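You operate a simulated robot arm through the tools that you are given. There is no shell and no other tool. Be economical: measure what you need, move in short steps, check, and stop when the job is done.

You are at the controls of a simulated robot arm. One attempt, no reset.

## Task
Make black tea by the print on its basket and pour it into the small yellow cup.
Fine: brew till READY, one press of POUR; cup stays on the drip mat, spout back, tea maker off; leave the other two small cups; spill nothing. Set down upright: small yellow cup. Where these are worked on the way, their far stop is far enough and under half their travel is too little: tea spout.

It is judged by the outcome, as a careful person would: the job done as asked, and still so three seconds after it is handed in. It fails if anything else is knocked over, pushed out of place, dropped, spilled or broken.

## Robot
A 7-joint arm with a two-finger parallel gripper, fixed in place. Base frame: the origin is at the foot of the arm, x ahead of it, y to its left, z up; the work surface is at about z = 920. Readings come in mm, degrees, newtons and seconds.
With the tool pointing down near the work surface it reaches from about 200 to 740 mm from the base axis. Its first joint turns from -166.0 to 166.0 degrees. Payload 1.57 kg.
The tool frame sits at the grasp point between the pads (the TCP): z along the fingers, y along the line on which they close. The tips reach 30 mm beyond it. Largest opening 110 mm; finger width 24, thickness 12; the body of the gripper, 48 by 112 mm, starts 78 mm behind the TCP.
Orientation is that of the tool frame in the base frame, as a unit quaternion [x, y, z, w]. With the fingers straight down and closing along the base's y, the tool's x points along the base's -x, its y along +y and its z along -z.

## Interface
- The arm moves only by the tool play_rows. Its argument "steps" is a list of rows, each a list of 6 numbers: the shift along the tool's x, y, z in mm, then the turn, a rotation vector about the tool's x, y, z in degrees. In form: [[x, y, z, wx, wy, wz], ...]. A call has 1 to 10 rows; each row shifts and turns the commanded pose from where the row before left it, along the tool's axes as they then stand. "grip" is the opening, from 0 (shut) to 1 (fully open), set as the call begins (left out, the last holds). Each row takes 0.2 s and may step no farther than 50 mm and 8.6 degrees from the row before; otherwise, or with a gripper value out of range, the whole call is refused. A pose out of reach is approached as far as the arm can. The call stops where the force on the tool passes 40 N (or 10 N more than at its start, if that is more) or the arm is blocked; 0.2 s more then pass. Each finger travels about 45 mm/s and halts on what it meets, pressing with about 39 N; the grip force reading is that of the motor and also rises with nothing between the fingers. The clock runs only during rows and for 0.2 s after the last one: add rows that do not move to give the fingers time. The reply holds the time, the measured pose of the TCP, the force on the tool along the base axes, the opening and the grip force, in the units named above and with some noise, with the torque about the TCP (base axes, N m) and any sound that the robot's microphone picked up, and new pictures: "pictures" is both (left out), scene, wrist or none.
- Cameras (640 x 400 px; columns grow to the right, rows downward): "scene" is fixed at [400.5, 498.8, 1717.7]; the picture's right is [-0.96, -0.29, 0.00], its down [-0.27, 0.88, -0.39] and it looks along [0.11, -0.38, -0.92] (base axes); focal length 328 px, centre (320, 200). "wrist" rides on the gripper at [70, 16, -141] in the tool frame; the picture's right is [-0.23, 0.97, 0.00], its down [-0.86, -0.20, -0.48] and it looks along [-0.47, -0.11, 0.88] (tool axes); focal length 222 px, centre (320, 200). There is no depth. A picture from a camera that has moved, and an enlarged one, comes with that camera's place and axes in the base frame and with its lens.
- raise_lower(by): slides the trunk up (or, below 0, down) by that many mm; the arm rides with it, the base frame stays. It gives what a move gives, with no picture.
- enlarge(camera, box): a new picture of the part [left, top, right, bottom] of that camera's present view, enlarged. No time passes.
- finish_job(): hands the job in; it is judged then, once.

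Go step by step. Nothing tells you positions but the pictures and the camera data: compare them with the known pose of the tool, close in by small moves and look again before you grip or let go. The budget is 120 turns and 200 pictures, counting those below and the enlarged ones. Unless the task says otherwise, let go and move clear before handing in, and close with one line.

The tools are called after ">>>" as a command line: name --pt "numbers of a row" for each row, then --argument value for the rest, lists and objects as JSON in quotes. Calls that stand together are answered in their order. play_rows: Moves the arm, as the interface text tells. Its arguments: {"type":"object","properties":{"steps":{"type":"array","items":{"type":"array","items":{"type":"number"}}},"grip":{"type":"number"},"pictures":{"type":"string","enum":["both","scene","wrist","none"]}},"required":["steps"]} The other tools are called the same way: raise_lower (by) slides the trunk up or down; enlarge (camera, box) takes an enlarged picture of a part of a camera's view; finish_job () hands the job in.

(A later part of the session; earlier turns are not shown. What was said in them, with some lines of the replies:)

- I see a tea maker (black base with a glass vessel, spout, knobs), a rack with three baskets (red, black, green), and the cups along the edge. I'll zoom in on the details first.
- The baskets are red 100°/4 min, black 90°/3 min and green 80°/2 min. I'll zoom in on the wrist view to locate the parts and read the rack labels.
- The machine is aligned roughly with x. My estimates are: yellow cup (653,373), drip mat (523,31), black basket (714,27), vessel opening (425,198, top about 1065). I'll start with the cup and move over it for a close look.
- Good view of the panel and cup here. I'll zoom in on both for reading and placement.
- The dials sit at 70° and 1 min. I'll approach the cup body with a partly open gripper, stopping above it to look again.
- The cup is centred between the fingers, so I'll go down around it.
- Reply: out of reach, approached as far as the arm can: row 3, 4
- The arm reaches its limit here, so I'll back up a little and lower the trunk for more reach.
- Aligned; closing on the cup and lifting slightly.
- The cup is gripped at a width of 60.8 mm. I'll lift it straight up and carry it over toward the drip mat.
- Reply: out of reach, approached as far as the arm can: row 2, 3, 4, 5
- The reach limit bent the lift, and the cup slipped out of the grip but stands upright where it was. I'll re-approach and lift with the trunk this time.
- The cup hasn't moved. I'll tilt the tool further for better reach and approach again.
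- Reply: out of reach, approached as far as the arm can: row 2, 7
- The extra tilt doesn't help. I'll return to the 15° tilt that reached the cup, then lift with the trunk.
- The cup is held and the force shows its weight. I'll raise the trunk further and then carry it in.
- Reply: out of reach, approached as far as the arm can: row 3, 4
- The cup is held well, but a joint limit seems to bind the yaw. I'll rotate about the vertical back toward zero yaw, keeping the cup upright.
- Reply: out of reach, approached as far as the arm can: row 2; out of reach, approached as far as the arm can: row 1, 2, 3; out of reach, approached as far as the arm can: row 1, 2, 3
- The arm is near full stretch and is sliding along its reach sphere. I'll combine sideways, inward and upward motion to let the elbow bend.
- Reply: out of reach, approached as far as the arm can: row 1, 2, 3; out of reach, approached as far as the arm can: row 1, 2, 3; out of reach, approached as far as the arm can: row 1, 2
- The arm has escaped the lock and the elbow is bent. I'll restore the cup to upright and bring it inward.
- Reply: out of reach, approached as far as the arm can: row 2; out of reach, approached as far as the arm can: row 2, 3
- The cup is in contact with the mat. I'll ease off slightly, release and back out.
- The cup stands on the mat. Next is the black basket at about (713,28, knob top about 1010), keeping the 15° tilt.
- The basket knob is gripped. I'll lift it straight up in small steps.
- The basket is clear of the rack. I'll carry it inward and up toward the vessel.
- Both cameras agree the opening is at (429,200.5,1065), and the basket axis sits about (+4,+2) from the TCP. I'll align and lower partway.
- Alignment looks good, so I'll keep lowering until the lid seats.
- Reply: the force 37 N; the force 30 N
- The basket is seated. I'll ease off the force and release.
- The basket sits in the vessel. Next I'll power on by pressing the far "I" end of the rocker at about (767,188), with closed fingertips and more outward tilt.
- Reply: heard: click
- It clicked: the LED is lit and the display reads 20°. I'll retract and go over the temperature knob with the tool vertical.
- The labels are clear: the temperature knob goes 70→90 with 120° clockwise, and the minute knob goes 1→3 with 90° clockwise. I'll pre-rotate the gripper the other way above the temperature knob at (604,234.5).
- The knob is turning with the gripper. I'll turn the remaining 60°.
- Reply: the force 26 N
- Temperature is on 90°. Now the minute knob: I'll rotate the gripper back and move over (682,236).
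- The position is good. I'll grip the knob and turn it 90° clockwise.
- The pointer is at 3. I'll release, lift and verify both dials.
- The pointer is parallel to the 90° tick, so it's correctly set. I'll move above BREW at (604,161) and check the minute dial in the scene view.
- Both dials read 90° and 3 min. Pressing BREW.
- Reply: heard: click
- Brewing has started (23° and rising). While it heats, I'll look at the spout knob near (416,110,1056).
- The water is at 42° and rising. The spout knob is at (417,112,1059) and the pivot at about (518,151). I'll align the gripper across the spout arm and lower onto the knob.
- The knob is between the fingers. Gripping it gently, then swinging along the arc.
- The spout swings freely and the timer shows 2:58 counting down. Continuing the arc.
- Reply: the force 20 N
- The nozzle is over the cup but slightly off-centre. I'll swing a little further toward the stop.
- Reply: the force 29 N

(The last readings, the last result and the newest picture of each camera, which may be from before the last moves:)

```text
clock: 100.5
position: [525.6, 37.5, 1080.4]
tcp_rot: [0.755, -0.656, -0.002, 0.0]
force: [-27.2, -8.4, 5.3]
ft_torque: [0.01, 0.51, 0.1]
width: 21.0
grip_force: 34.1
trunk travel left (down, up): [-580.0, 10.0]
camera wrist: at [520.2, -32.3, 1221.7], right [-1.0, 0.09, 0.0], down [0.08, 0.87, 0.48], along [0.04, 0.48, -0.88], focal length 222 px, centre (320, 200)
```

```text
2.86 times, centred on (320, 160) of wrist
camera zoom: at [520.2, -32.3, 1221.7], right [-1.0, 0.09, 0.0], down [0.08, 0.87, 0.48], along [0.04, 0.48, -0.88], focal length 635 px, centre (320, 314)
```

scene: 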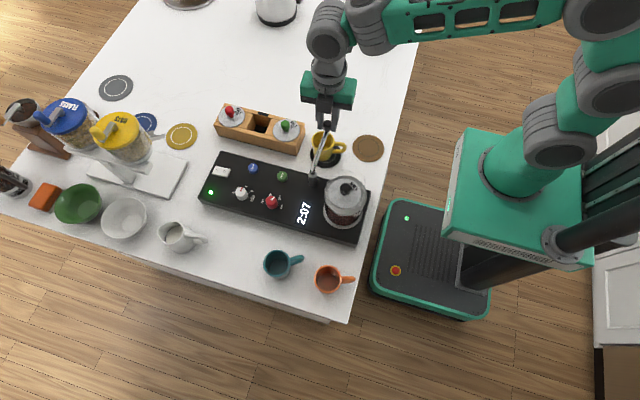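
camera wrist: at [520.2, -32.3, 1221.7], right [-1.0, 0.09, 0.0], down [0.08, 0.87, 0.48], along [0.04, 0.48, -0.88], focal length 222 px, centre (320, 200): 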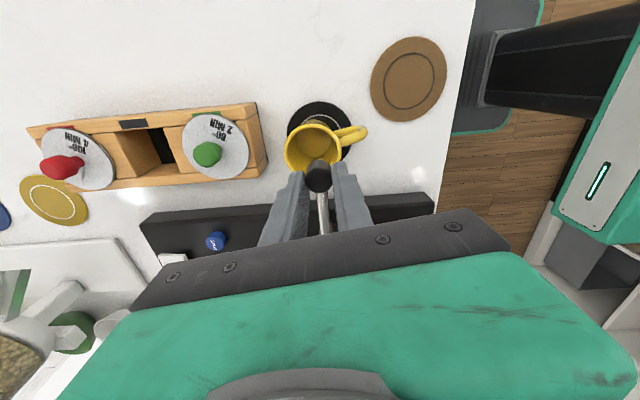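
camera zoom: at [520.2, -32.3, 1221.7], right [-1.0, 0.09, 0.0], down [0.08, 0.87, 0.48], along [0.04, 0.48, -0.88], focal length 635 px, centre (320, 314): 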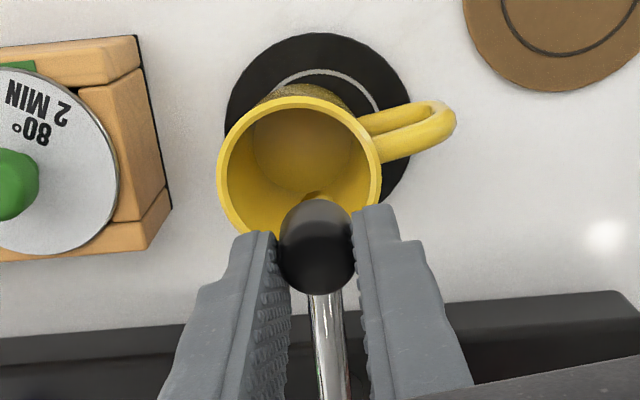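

The spout is at its far stop, over the cup. I'll relax, release and rise, then wait for READY.

>>> play_rows --pt "0 2.5 0 0 0 0" --pt "0 0 0 0 0 0" --pictures "none"

>>> play_rows --pt "0 0 0 0 0 0" --pt "0 0 0 0 0 0" --pt "0 0 0 0 0 0" --pt "0 0 -20 0 0 0" --pt "0 0 -40 0 0 0" --pt "0 0 -20 0 0 8" --pt "0 0 0 0 0 8" --pt "0 0 0 0 0 8" --pt "0 0 0 0 0 8" --pt "0 0 0 0 0 8" --grip 0.36 --pictures "scene"

>>> enlarge --camera "scene" --box '[240, 120, 380, 240]'

```text
clock: 101.1
position: [524.8, 39.1, 1079.7]
tcp_rot: [0.755, -0.655, -0.001, 0.0]
force: [-19.9, -2.9, 0.3]
ft_torque: [0.0, 0.84, 0.04]
width: 21.0
grip_force: 34.6
trunk travel left (down, up): [-580.0, 10.0]
```

```text
clock: 103.3
position: [527.5, 39.3, 1158.3]
tcp_rot: [-0.484, 0.875, 0.0, 0.0]
force: [0.4, 0.4, 0.9]
ft_torque: [-0.01, 0.01, 0.01]
width: 39.5
grip_force: 0.0
trunk travel left (down, up): [-580.0, 10.0]
```

scene: 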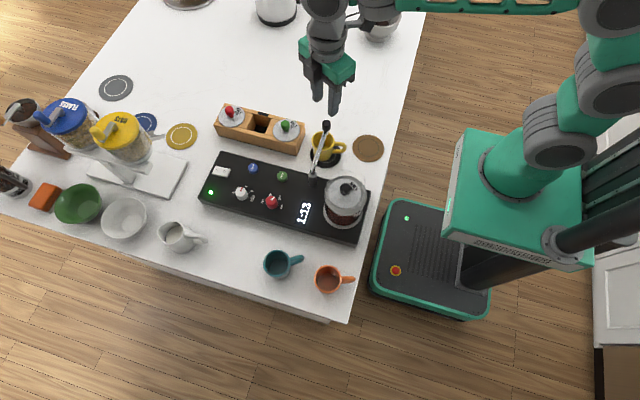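

```text
3.33 times, centred on (310, 180) of scene
camera zoom: at [400.5, 498.8, 1717.7], right [-0.96, -0.29, 0.0], down [-0.27, 0.88, -0.39], along [0.11, -0.38, -0.92], focal length 1092 px, centre (353, 267)
```

zoom: 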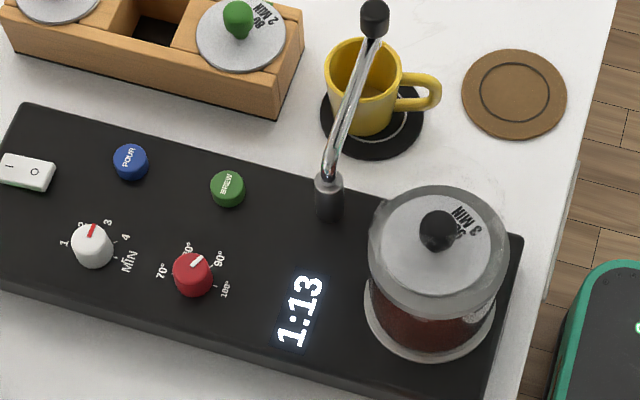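

Tea is brewing with 1:13 left, about 5 s real time. I'll unwind the wrist and move above POUR with closed fingers.

>>> play_rows --pt "0 0 0 0 0 8.3" --pt "0 0 0 0 0 8.3" --pt "0 0 0 0 0 8.3" --pt "0 0 0 0 0 8.3" --pt "0 0 0 0 0 8.3" --pt "0 0 0 0 0 8.3" --pt "0 0 0 0 0 8.1" --pt "-38 31 0 0 0 0" --pt "-38 31 0 0 0 0" --pt "-38 31 0 0 0 0" --grip 0.0 --pictures "none"

>>> play_rows --pt "-37 30 0 0 0 0" --pt "0 0 40 0 0 0" --pt "0 0 40 0 0 0" --pt "0 0 20 0 0 0" --pt "0 0 0 0 0 0"

>>> enlarge --camera "scene" --box '[220, 120, 380, 240]'

>>> enlarge --camera "wrist" --box '[240, 90, 400, 230]'

```text
clock: 105.5
position: [643.4, 132.3, 1166.4]
tcp_rot: [-0.001, 1.0, 0.0, 0.0]
force: [-0.6, 1.0, 0.9]
ft_torque: [0.01, -0.02, 0.02]
width: 0.0
grip_force: 21.0
trunk travel left (down, up): [-580.0, 10.0]
```

```text
clock: 106.7
position: [678.0, 164.1, 1062.1]
tcp_rot: [0.0, 1.0, -0.001, 0.0]
force: [0.3, -0.4, -0.7]
ft_torque: [0.01, 0.03, 0.01]
width: 0.0
grip_force: 21.3
trunk travel left (down, up): [-580.0, 10.0]
camera wrist: at [609.4, 180.9, 1203.6], right [0.22, 0.97, 0.0], down [0.86, -0.2, 0.48], along [0.47, -0.11, -0.88], focal length 222 px, centre (320, 200)
```

scene: 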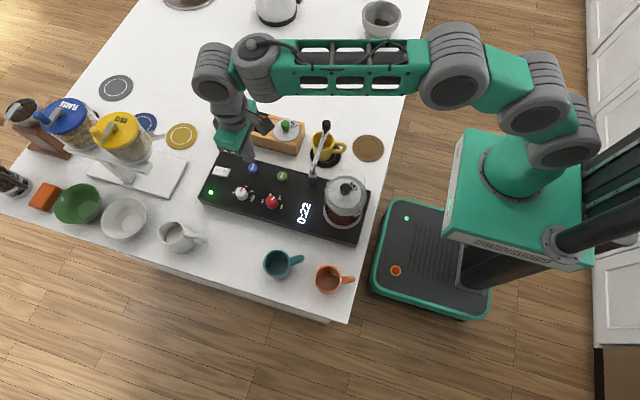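
wrist: 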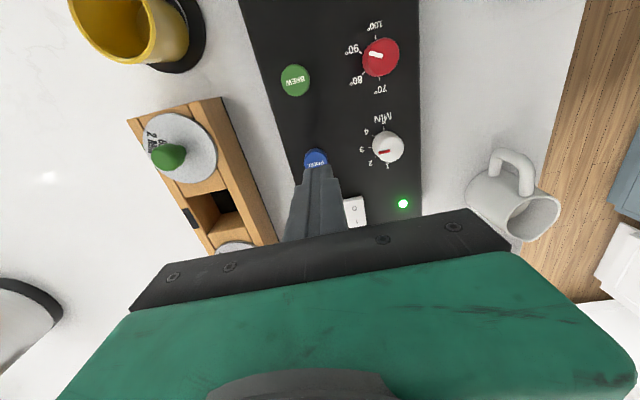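

```text
3.33 times, centred on (300, 180) of scene
camera zoom: at [400.5, 498.8, 1717.7], right [-0.96, -0.29, 0.0], down [-0.27, 0.88, -0.39], along [0.11, -0.38, -0.92], focal length 1092 px, centre (387, 267)
```

zoom: 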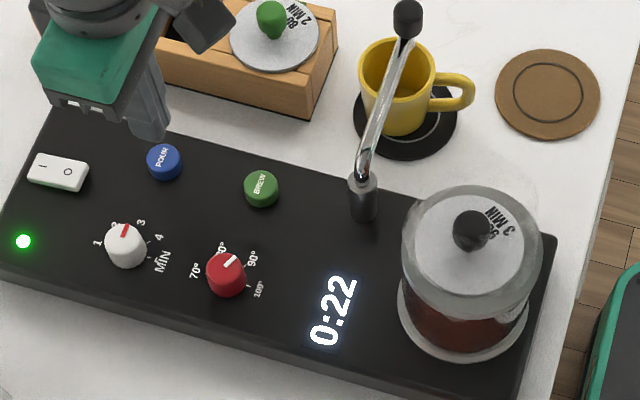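

```text
2.86 times, centred on (320, 160) of wrist
camera zoom: at [609.4, 180.9, 1203.6], right [0.22, 0.97, 0.0], down [0.86, -0.2, 0.48], along [0.47, -0.11, -0.88], focal length 635 px, centre (320, 314)
```

zoom: 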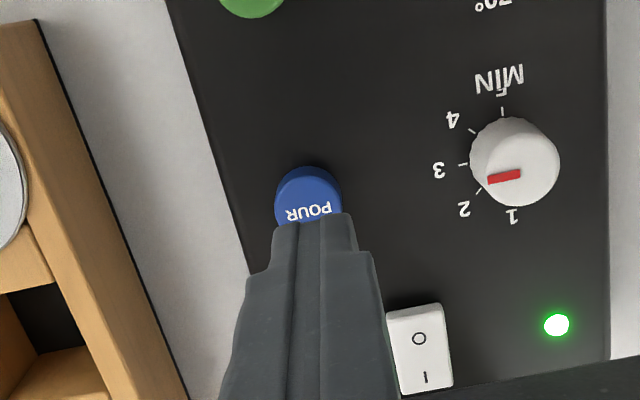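

>>> play_rows --pt "-2.5 -3.5 0 0 0 0" --pt "0 0 20 0 0 0" --pt "0 0 0 0 0 0" --pt "0 0 0 0 0 0" --pt "0 0 0 0 0 0" --pt "0 0 0 0 0 0" --pt "0 0 0 0 0 0" --pt "0 0 0 0 0 0" --pt "0 0 0 0 0 0" --pictures "scene"

>>> enlarge --camera "scene" --box '[220, 120, 380, 240]'

```text
clock: 108.7
position: [680.9, 158.2, 1040.8]
tcp_rot: [-0.001, 1.0, 0.0, 0.001]
force: [-0.3, -0.1, -0.2]
ft_torque: [0.0, -0.01, 0.0]
width: 0.2
grip_force: 21.4
trunk travel left (down, up): [-580.0, 10.0]
```

scene: 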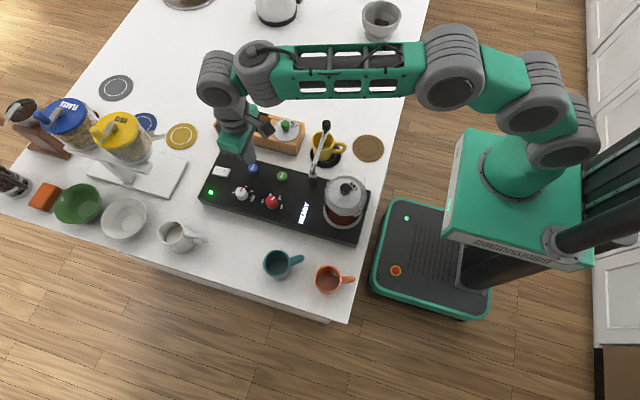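

```text
3.33 times, centred on (300, 180) of scene
camera zoom: at [400.5, 498.8, 1717.7], right [-0.96, -0.29, 0.0], down [-0.27, 0.88, -0.39], along [0.11, -0.38, -0.92], focal length 1092 px, centre (387, 267)
```

zoom: 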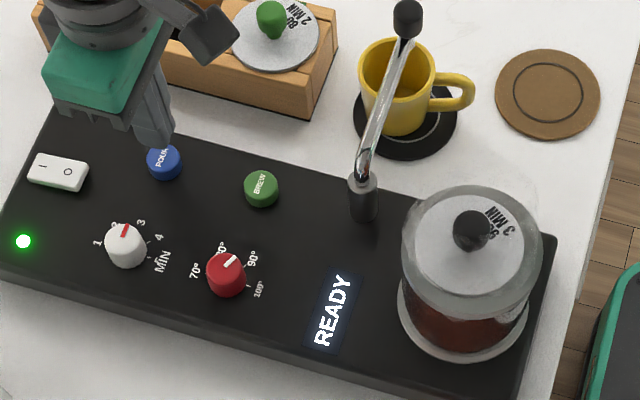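

READY. Pressing POUR once.

>>> play_rows --pt "0 1.5 20 0 0 0" --pt "0 0 14 0 0 0" --pt "0 0 4 0 0 0" --pt "0 0 2 0 0 0" --pt "0 0 2 0 0 0" --pictures "none"

```text
clock: 109.9
position: [681.8, 159.2, 998.0]
tcp_rot: [-0.001, 1.0, 0.0, 0.0]
force: [1.3, -0.2, 1.3]
ft_torque: [-0.03, -0.05, 0.0]
width: 0.1
grip_force: 21.5
trunk travel left (down, up): [-580.0, 10.0]
heard: click
```

Clicked. I'll lift off and watch the pour.

>>> play_rows --pt "0 0 -30 0 0 0" --pt "0 0 -40 0 0 0" --pt "0 0 -20 0 0 0" --pt "0 0 0 0 0 0" --pt "0 0 0 0 0 0" --pt "0 0 0 0 0 0" --pt "0 0 0 0 0 0" --pictures "scene"

>>> enlarge --camera "scene" --box '[260, 120, 380, 240]'

```text
clock: 111.5
position: [680.5, 160.9, 1084.0]
tcp_rot: [0.0, 1.0, 0.0, 0.001]
force: [0.7, -0.5, -0.3]
ft_torque: [0.02, 0.01, 0.01]
width: 0.0
grip_force: 21.4
trunk travel left (down, up): [-580.0, 10.0]
```

scene: 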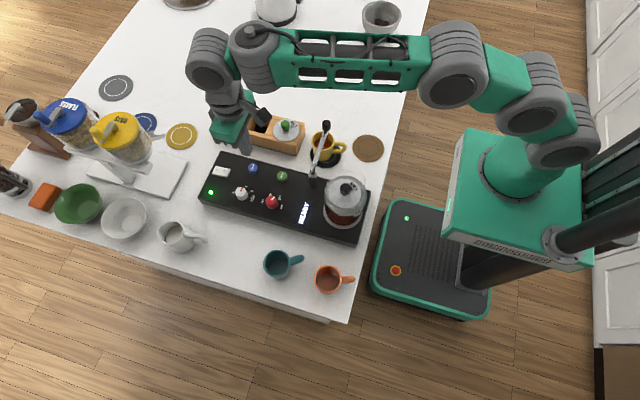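

```text
3.33 times, centred on (320, 180) of scene
camera zoom: at [400.5, 498.8, 1717.7], right [-0.96, -0.29, 0.0], down [-0.27, 0.88, -0.39], along [0.11, -0.38, -0.92], focal length 1092 px, centre (320, 267)
```

zoom: 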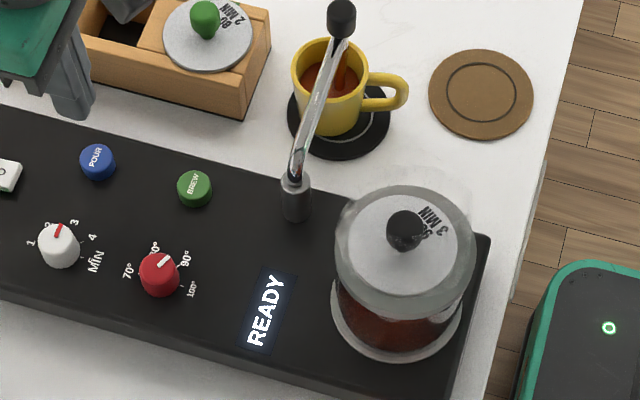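

Tea is flowing into the cup. I'll wait for it to finish.

>>> play_rows --pt "0 0 0 0 0 0" --pt "0 0 0 0 0 0" --pt "0 0 0 0 0 0" --pt "0 0 0 0 0 0" --pt "0 0 0 0 0 0" --pt "0 0 0 0 0 0" --pt "0 0 0 0 0 0" --pt "0 0 0 0 0 0" --pt "0 0 0 0 0 0" --pt "0 0 0 0 0 0" --pictures "none"

>>> enlarge --camera "scene" --box '[260, 120, 380, 240]'

```text
clock: 113.7
position: [681.6, 161.8, 1083.3]
tcp_rot: [-0.002, 1.0, 0.0, 0.0]
force: [-0.9, 0.1, 0.1]
ft_torque: [-0.02, 0.0, 0.01]
width: 0.1
grip_force: 21.9
trunk travel left (down, up): [-580.0, 10.0]
```

```text
3.33 times, centred on (320, 180) of scene
camera zoom: at [400.5, 498.8, 1717.7], right [-0.96, -0.29, 0.0], down [-0.27, 0.88, -0.39], along [0.11, -0.38, -0.92], focal length 1092 px, centre (320, 267)
```

zoom: 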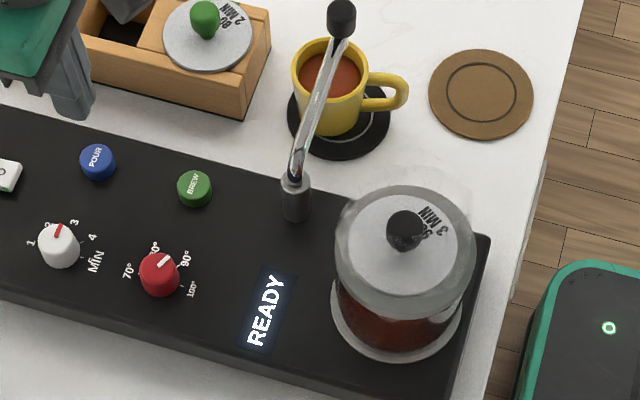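

>>> play_rows --pt "0 0 0 0 0 0" --pt "0 0 0 0 0 0" --pt "0 0 0 0 0 0" --pt "0 0 0 0 0 0" --pt "0 0 0 0 0 0" --pt "0 0 0 0 0 0" --pt "0 0 0 0 0 0" --pt "0 0 0 0 0 0" --pt "0 0 0 0 0 0" --pt "0 0 0 0 0 0" --pictures "none"

>>> enlarge --camera "scene" --box '[290, 110, 350, 180]'

>>> play_rows --pt "0 0 0 0 0 0" --pt "0 0 0 0 0 0" --pt "0 0 0 0 0 0" --pt "0 0 0 0 0 0" --pt "0 0 0 0 0 0" --pt "0 0 0 0 0 0" --pt "0 0 0 0 0 0" --pt "0 0 0 0 0 0" --pt "0 0 0 0 0 0" --pt "0 0 0 0 0 0" --pictures "none"

>>> enlarge --camera "scene" --box '[290, 110, 350, 180]'

```text
clock: 115.9
position: [682.5, 160.6, 1083.9]
tcp_rot: [-0.002, 1.0, -0.001, 0.0]
force: [0.4, -0.2, -0.2]
ft_torque: [0.03, -0.01, 0.0]
width: 0.0
grip_force: 21.5
trunk travel left (down, up): [-580.0, 10.0]
```

```text
5.71 times, centred on (320, 145) of scene
camera zoom: at [400.5, 498.8, 1717.7], right [-0.96, -0.29, 0.0], down [-0.27, 0.88, -0.39], along [0.11, -0.38, -0.92], focal length 1872 px, centre (320, 514)
```

zoom: 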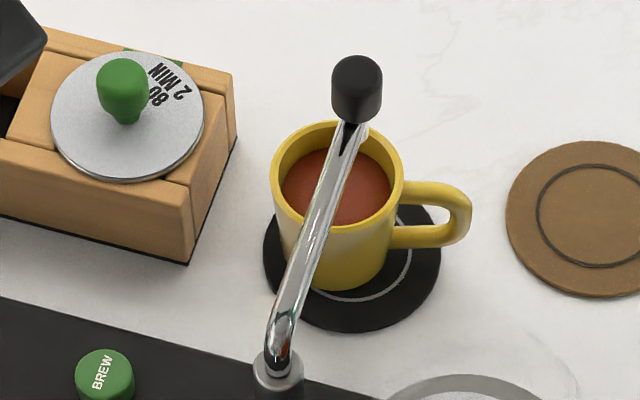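

```text
clock: 118.1
position: [680.6, 161.0, 1084.3]
tcp_rot: [-0.002, 1.0, 0.0, 0.0]
force: [0.1, 0.1, 0.9]
ft_torque: [-0.01, 0.0, -0.02]
width: 0.0
grip_force: 21.1
trunk travel left (down, up): [-580.0, 10.0]
```

```text
5.71 times, centred on (320, 145) of scene
camera zoom: at [400.5, 498.8, 1717.7], right [-0.96, -0.29, 0.0], down [-0.27, 0.88, -0.39], along [0.11, -0.38, -0.92], focal length 1872 px, centre (320, 514)
```

zoom: 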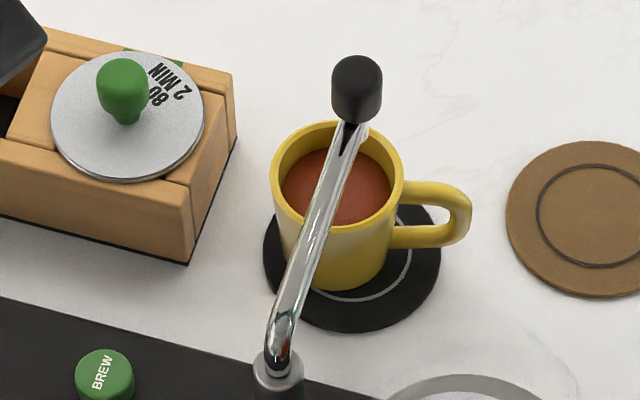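

The level is steady and the pour is done with no spill. Next I'll switch off at the O end of the rocker (742,190) with the tilted tool.

>>> play_rows --pt "0 0 -20 0 -8 0" --pt "0 0 0 0 -8 0" --pt "0 0 0 0 -8 0" --pt "0 0 0 0 -8 0" --pt "0 0 0 0 -8 0" --pt "-10 15 25 0 0 0" --pt "-6 14 25 0 0 0" --pt "7 0 32 0 0 0" --pt "0 0 0 0 0 0" --pictures "wrist"

>>> enlarge --camera "wrist" --box '[220, 60, 400, 240]'

```text
clock: 120.1
position: [742.0, 188.5, 1053.1]
tcp_rot: [0.0, 0.94, -0.001, 0.342]
force: [-0.2, 0.1, -0.8]
ft_torque: [0.01, 0.0, 0.0]
width: 0.0
grip_force: 20.7
trunk travel left (down, up): [-580.0, 10.0]
camera wrist: at [599.2, 205.1, 1116.5], right [0.17, 0.97, 0.15], down [0.35, -0.2, 0.92], along [0.92, -0.11, -0.37], focal length 222 px, centre (320, 200)
```

wrist: 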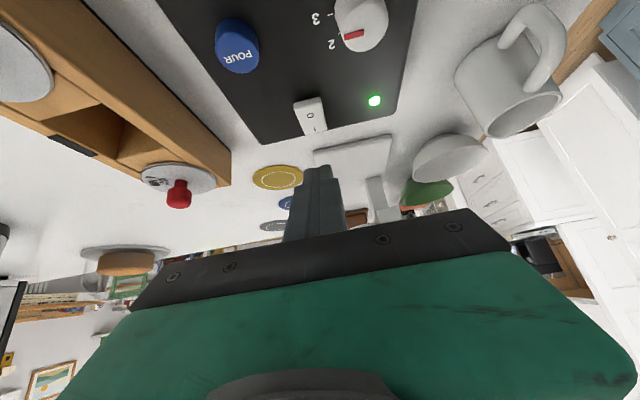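

```text
2.22 times, centred on (310, 150) of wrist
camera zoom: at [599.2, 205.1, 1116.5], right [0.17, 0.97, 0.15], down [0.35, -0.2, 0.92], along [0.92, -0.11, -0.37], focal length 494 px, centre (342, 311)
```

zoom: 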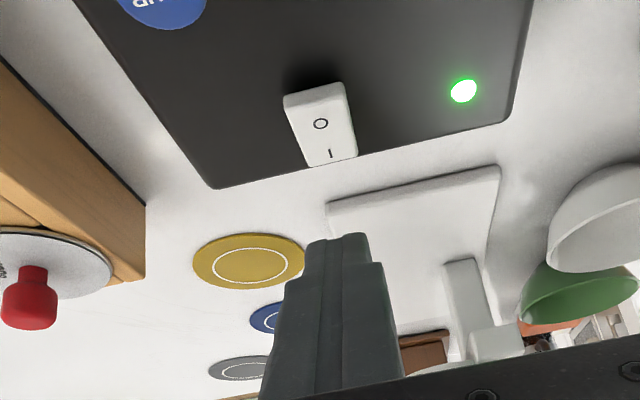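

>>> play_rows --pt "9.2 2 -7.7 0 0 0" --pt "13 0 15.3 0 0 0" --pt "9.6 0 11.5 0 0 0" --pt "5 0 6 0 0 0" --pt "2 0 2.3 0 0 0" --pt "2 0 2.3 0 0 0" --pictures "scene"

```text
clock: 121.5
position: [730.4, 191.0, 1001.5]
tcp_rot: [-0.001, 0.94, 0.0, 0.342]
force: [0.6, -0.1, -0.4]
ft_torque: [0.0, 0.01, 0.02]
width: 0.0
grip_force: 21.1
trunk travel left (down, up): [-580.0, 10.0]
heard: click
```

scene: 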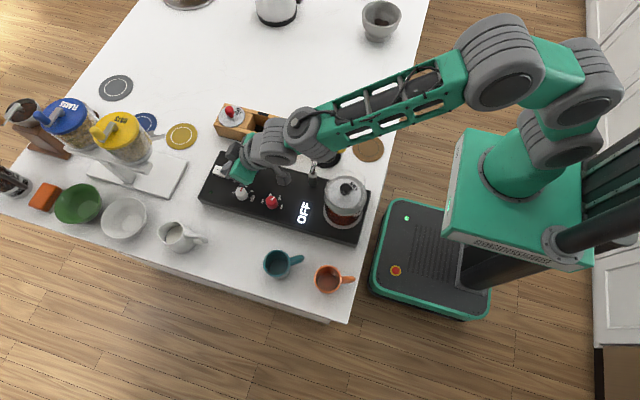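

The machine is OFF. Now I'll return to the spout knob to swing it back: retract, straighten, and move over it.

>>> play_rows --pt "-20 0 -24 0 0 0" --pt "-25.7 0 -30.6 0 0 0" --pt "20 0 -25 0 8 0" --pt "10 0 -10 0 8 0" --pt "0 0 0 0 8 0" --pt "0 0 0 0 8 0" --pt "0 0 0 0 8 0" --pt "0 0 0 0 0 0" --pictures "none"

```text
clock: 123.3
position: [682.9, 191.0, 1081.8]
tcp_rot: [-0.002, 1.0, 0.001, 0.0]
force: [0.5, 0.1, -0.4]
ft_torque: [0.0, 0.05, 0.0]
width: 0.0
grip_force: 21.1
trunk travel left (down, up): [-580.0, 10.0]
```

>>> play_rows --pt "0 0 -40 0 0 0" --pt "0 0 -40 0 0 0" --pt "31.6 -30.6 0 0 0 0" --pt "31.6 -30.6 0 0 0 0" --pt "31.6 -30.6 0 0 0 0" --pt "31.6 -30.6 0 0 0 0" --pt "31.6 -30.6 0 0 0 0" --pt "0 0 0 0 0 -8.3" --pt "0 0 0 0 0 -8.3" --pt "0 0 0 0 0 -8.3" --grip 0.36 --pictures "none"

>>> play_rows --pt "0 0 0 0 0 -8.3" --pt "0 0 0 0 0 -8.3" --pt "0 0 0 0 0 -8.3" --pt "0 0 0 0 0 -8.3" --pt "0 0 0 0 0 -8.3" --pt "0 0 0 0 0 -8.3" --pt "0 0 0 0 0 -8.3" --pt "0 0 0 0 0 -8.3" --pt "0 0 30 0 0 -2" --pt "0 0 0 0 0 0" --pictures "wrist"

>>> enlarge --camera "wrist" --box '[220, 80, 420, 240]'

```text
clock: 125.5
position: [521.7, 36.8, 1161.7]
tcp_rot: [-0.219, 0.976, 0.0, 0.0]
force: [0.0, -0.5, 0.0]
ft_torque: [0.0, 0.02, -0.01]
width: 39.8
grip_force: 0.0
out of reach, approached as far as the arm can: row 2
trunk travel left (down, up): [-580.0, 10.0]
```

```text
clock: 127.7
position: [522.3, 37.0, 1130.8]
tcp_rot: [0.728, -0.685, 0.0, 0.001]
force: [0.2, 0.1, -1.2]
ft_torque: [0.0, 0.0, 0.01]
width: 39.8
grip_force: 0.0
trunk travel left (down, up): [-580.0, 10.0]
camera wrist: at [511.2, -33.8, 1273.0], right [-0.99, 0.17, 0.0], down [0.15, 0.87, 0.48], along [0.08, 0.47, -0.88], focal length 222 px, centre (320, 200)
```

wrist: 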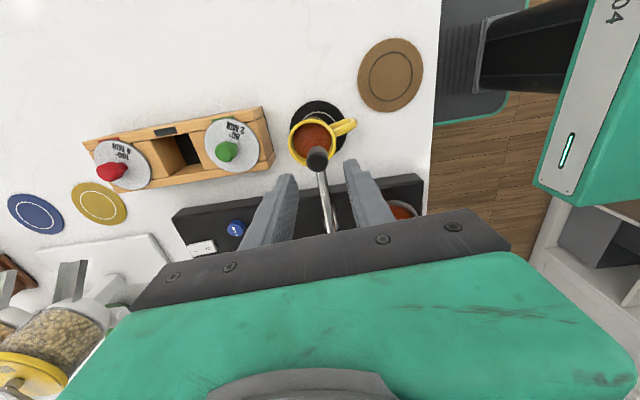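

```text
2.50 times, centred on (320, 160) of wrist
camera zoom: at [511.2, -33.8, 1273.0], right [-0.99, 0.17, 0.0], down [0.15, 0.87, 0.48], along [0.08, 0.47, -0.88], focal length 555 px, centre (320, 300)
```

zoom: 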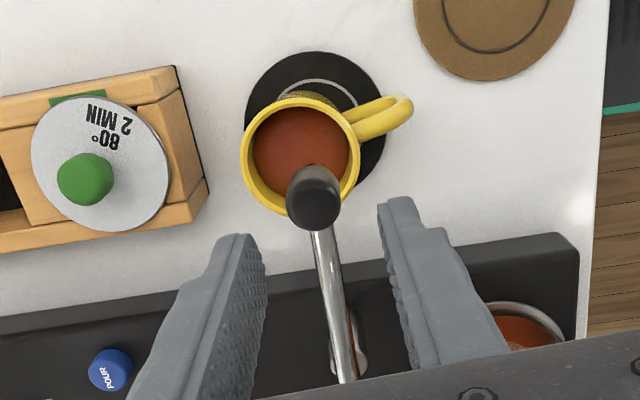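

>>> play_rows --pt "0.5 -3 15 0 0 0" --pt "0 0 15 0 0 0" --pt "0 0 12 0 0 0" --pt "0 0 8 0 0 0" --pt "0 0 0 0 0 0" --pictures "wrist"

>>> enlarge --camera "wrist" --box '[220, 80, 420, 240]'

```text
clock: 128.9
position: [526.4, 38.3, 1081.6]
tcp_rot: [0.727, -0.686, 0.001, 0.0]
force: [0.3, 0.0, 0.6]
ft_torque: [0.0, -0.02, -0.03]
width: 39.7
grip_force: 0.0
trunk travel left (down, up): [-580.0, 10.0]
camera wrist: at [514.7, -31.2, 1223.5], right [-0.99, 0.17, 0.0], down [0.15, 0.87, 0.48], along [0.08, 0.47, -0.88], focal length 222 px, centre (320, 200)
```

wrist: 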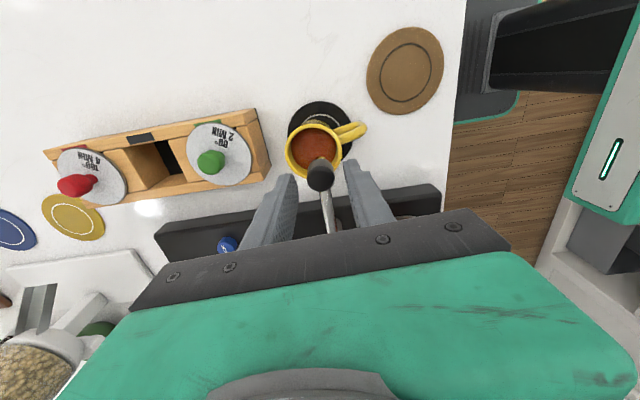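

```text
2.50 times, centred on (320, 160) of wrist
camera zoom: at [514.7, -31.2, 1223.5], right [-0.99, 0.17, 0.0], down [0.15, 0.87, 0.48], along [0.08, 0.47, -0.88], focal length 555 px, centre (320, 300)
```

zoom: 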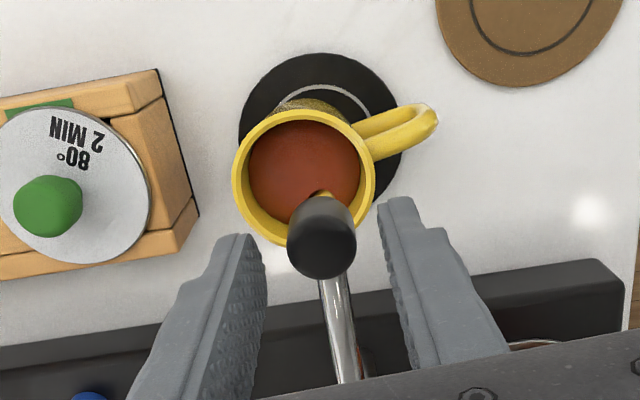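

>>> play_rows --pt "0 0 0 0 0 0" --pt "0 0 0 0 0 0" --pt "0 0 0 0 0 0" --pt "-0.41 9.5 0 0 0 5" --pt "-0.41 9.5 0 0 0 5" --pt "-0.41 9.5 0 0 0 5" --pt "-0.41 9.5 0 0 0 5" --pt "-0.41 9.5 0 0 0 5" --pt "0 0 0 0 0 0" --grip 0.1 --pictures "scene"

>>> enlarge --camera "scene" --box '[280, 120, 400, 240]'

```text
clock: 130.9
position: [478.7, 49.1, 1082.2]
tcp_rot: [-0.563, 0.827, -0.001, 0.001]
force: [9.2, 22.3, -1.9]
ft_torque: [1.12, -0.13, 0.06]
width: 21.0
grip_force: 34.6
trunk travel left (down, up): [-580.0, 10.0]
```

scene: 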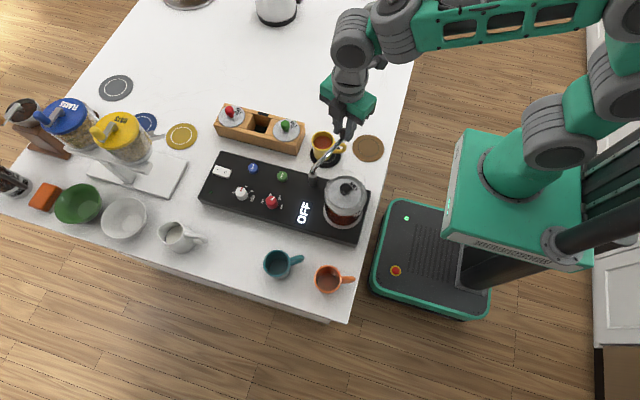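

```text
3.33 times, centred on (340, 180) of scene
camera zoom: at [400.5, 498.8, 1717.7], right [-0.96, -0.29, 0.0], down [-0.27, 0.88, -0.39], along [0.11, -0.38, -0.92], focal length 1092 px, centre (253, 267)
```

zoom: 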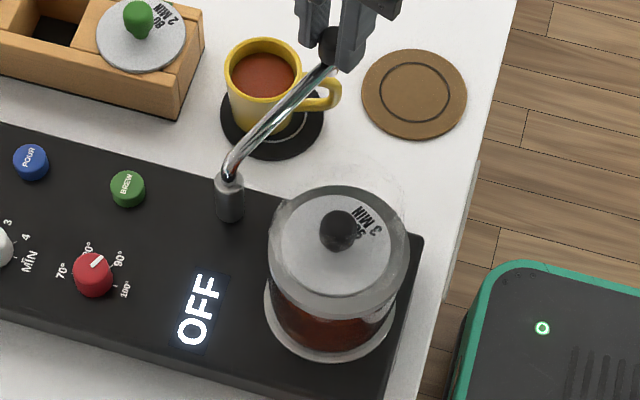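

The spout is returning well; I'll correct slightly inward and continue.

>>> play_rows --pt "-2.5 9.3 0 0 0 5" --pt "-0.9 9.3 0 0 0 5" --pt "-0.7 9.3 0 0 0 5" --pt "-0.6 9.3 0 0 0 5" --pt "-0.6 9.3 0 0 0 5" --pt "0 0 0 0 0 0" --pictures "none"

```text
clock: 132.3
position: [444.4, 73.6, 1080.2]
tcp_rot: [-0.368, 0.93, -0.001, 0.003]
force: [9.2, 7.9, 19.6]
ft_torque: [0.29, 0.11, -0.05]
width: 21.1
grip_force: 34.9
trunk travel left (down, up): [-580.0, 10.0]
```

>>> play_rows --pt "-1 9.3 0 0 0 5" --pt "-0.7 9.3 0 0 0 5" --pt "-0.6 9.3 0 0 0 5" --pt "-0.6 9.3 0 0 0 5" --pt "0 0 0 0 0 0" --pictures "scene"

>>> enlarge --camera "scene" --box '[280, 120, 400, 240]'

```text
clock: 133.5
position: [421.6, 104.9, 1081.9]
tcp_rot: [-0.202, 0.979, 0.0, 0.002]
force: [7.9, 4.1, 26.0]
ft_torque: [0.32, -0.1, 0.0]
width: 21.0
grip_force: 34.6
trunk travel left (down, up): [-580.0, 10.0]
```

scene: 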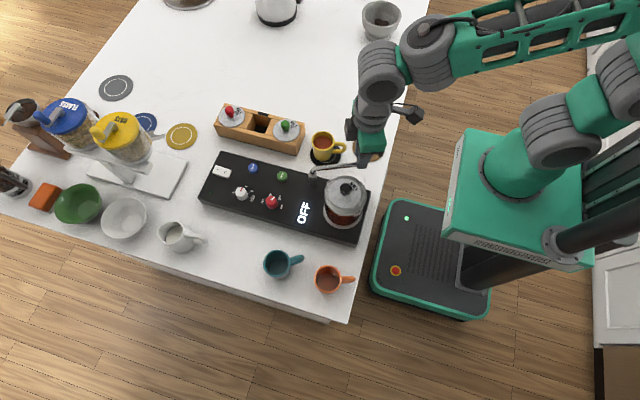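

```text
3.33 times, centred on (340, 180) of scene
camera zoom: at [400.5, 498.8, 1717.7], right [-0.96, -0.29, 0.0], down [-0.27, 0.88, -0.39], along [0.11, -0.38, -0.92], focal length 1092 px, centre (253, 267)
```

zoom: 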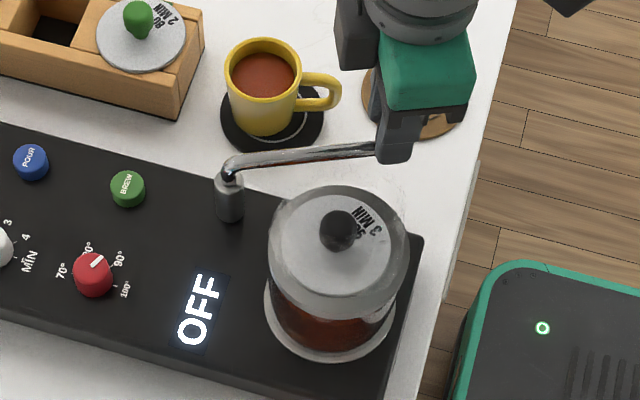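

>>> play_rows --pt "-0.6 4 -1.5 0 0 2" --pt "-0.4 4 0 0 0 2" --pt "0 0 0 0 0 0" --pictures "none"

```text
clock: 134.3
position: [420.1, 112.4, 1081.6]
tcp_rot: [-0.168, 0.986, -0.001, -0.002]
force: [-0.1, -2.3, 7.3]
ft_torque: [0.15, 0.11, 0.03]
width: 21.0
grip_force: 34.6
trunk travel left (down, up): [-580.0, 10.0]
```

>>> play_rows --pt "0 3 0 0 0 1" --pt "0 2 0 0 0 1" --pt "0 0 0 0 0 0" --pictures "none"

```text
clock: 135.1
position: [419.5, 111.4, 1080.2]
tcp_rot: [-0.149, 0.989, -0.001, -0.003]
force: [-1.4, -29.2, -10.8]
ft_torque: [-1.09, 0.11, -0.21]
width: 21.0
grip_force: 34.0
trunk travel left (down, up): [-580.0, 10.0]
```

The home stop is reached. I'll relax, release, lift clear and inspect.

>>> play_rows --pt "0 -4.5 0 0 0 0" --pt "0 0 0 0 0 0" --pictures "none"

>>> play_rows --pt "0 0 0 0 0 0" --pt "0 0 0 0 0 0" --pt "0 0 0 0 0 0" --pt "0 0 -20 0 0 0" --pt "0 0 -45 0 0 0" --pt "0 0 -45 0 0 0" --pt "30 -30 -25 0 0 0" --pt "30 -30 -25 0 0 0" --pt "0 0 0 0 0 0" --grip 0.36 --pictures "both"

>>> enlarge --camera "scene" --box '[190, 90, 400, 240]'

```text
clock: 135.7
position: [421.3, 111.9, 1080.7]
tcp_rot: [-0.153, 0.988, 0.0, -0.003]
force: [-12.3, -8.8, -24.3]
ft_torque: [-0.42, 0.23, 0.17]
width: 21.3
grip_force: 34.1
trunk travel left (down, up): [-580.0, 10.0]
```

```text
clock: 137.7
position: [385.9, 35.0, 1245.3]
tcp_rot: [-0.152, 0.988, -0.001, 0.0]
force: [-0.3, -0.9, -0.8]
ft_torque: [0.05, -0.02, 0.0]
width: 39.4
grip_force: 0.2
trunk travel left (down, up): [-580.0, 10.0]
camera wrist: at [315.3, 30.1, 1386.1], right [-0.08, 1.0, 0.0], down [0.88, 0.07, 0.48], along [0.48, 0.04, -0.88], focal length 222 px, centre (320, 200)
```

scene: 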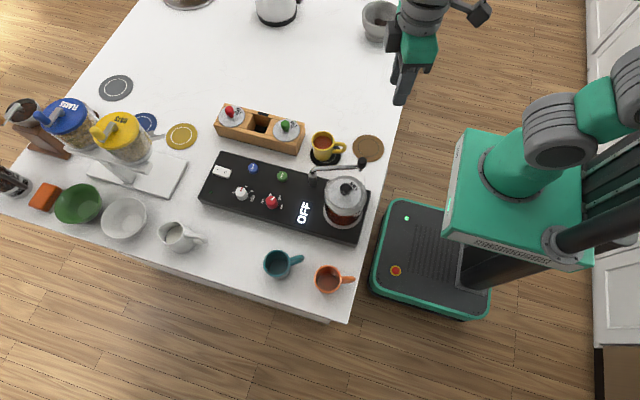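
wrist: 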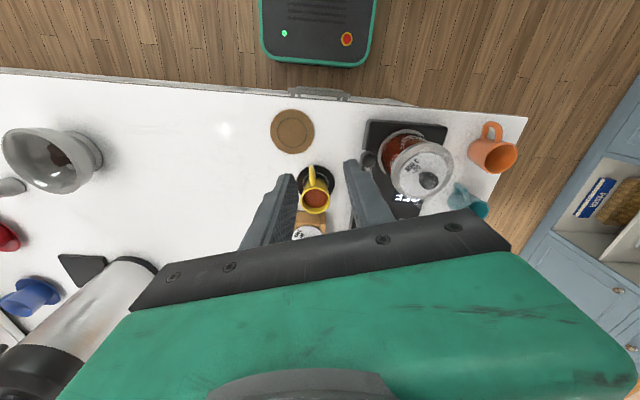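

```text
2.67 times, centred on (295, 165) of scene
camera zoom: at [400.5, 498.8, 1717.7], right [-0.96, -0.29, 0.0], down [-0.27, 0.88, -0.39], along [0.11, -0.38, -0.92], focal length 873 px, centre (387, 293)
```

zoom: 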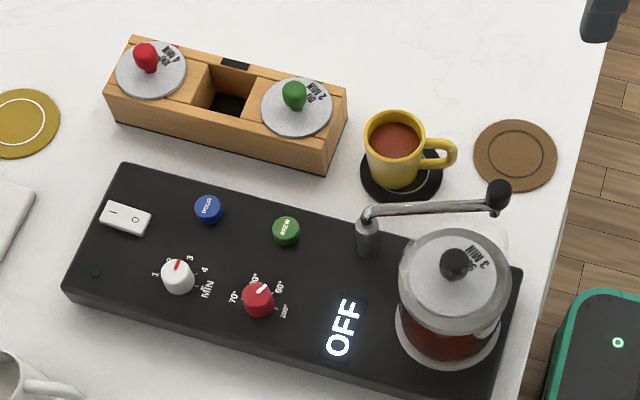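

Everything checks out: the tea is in the yellow cup on the mat, the spout is back, the machine is off, nothing is spilled and the arm is clear.

>>> finish_job

```text
The job is handed in.
```

Black tea is in the small yellow cup on the drip mat, brewed at 90° for 3 minutes until READY and poured with one press; the spout is back, the tea maker is off, and nothing spilled.
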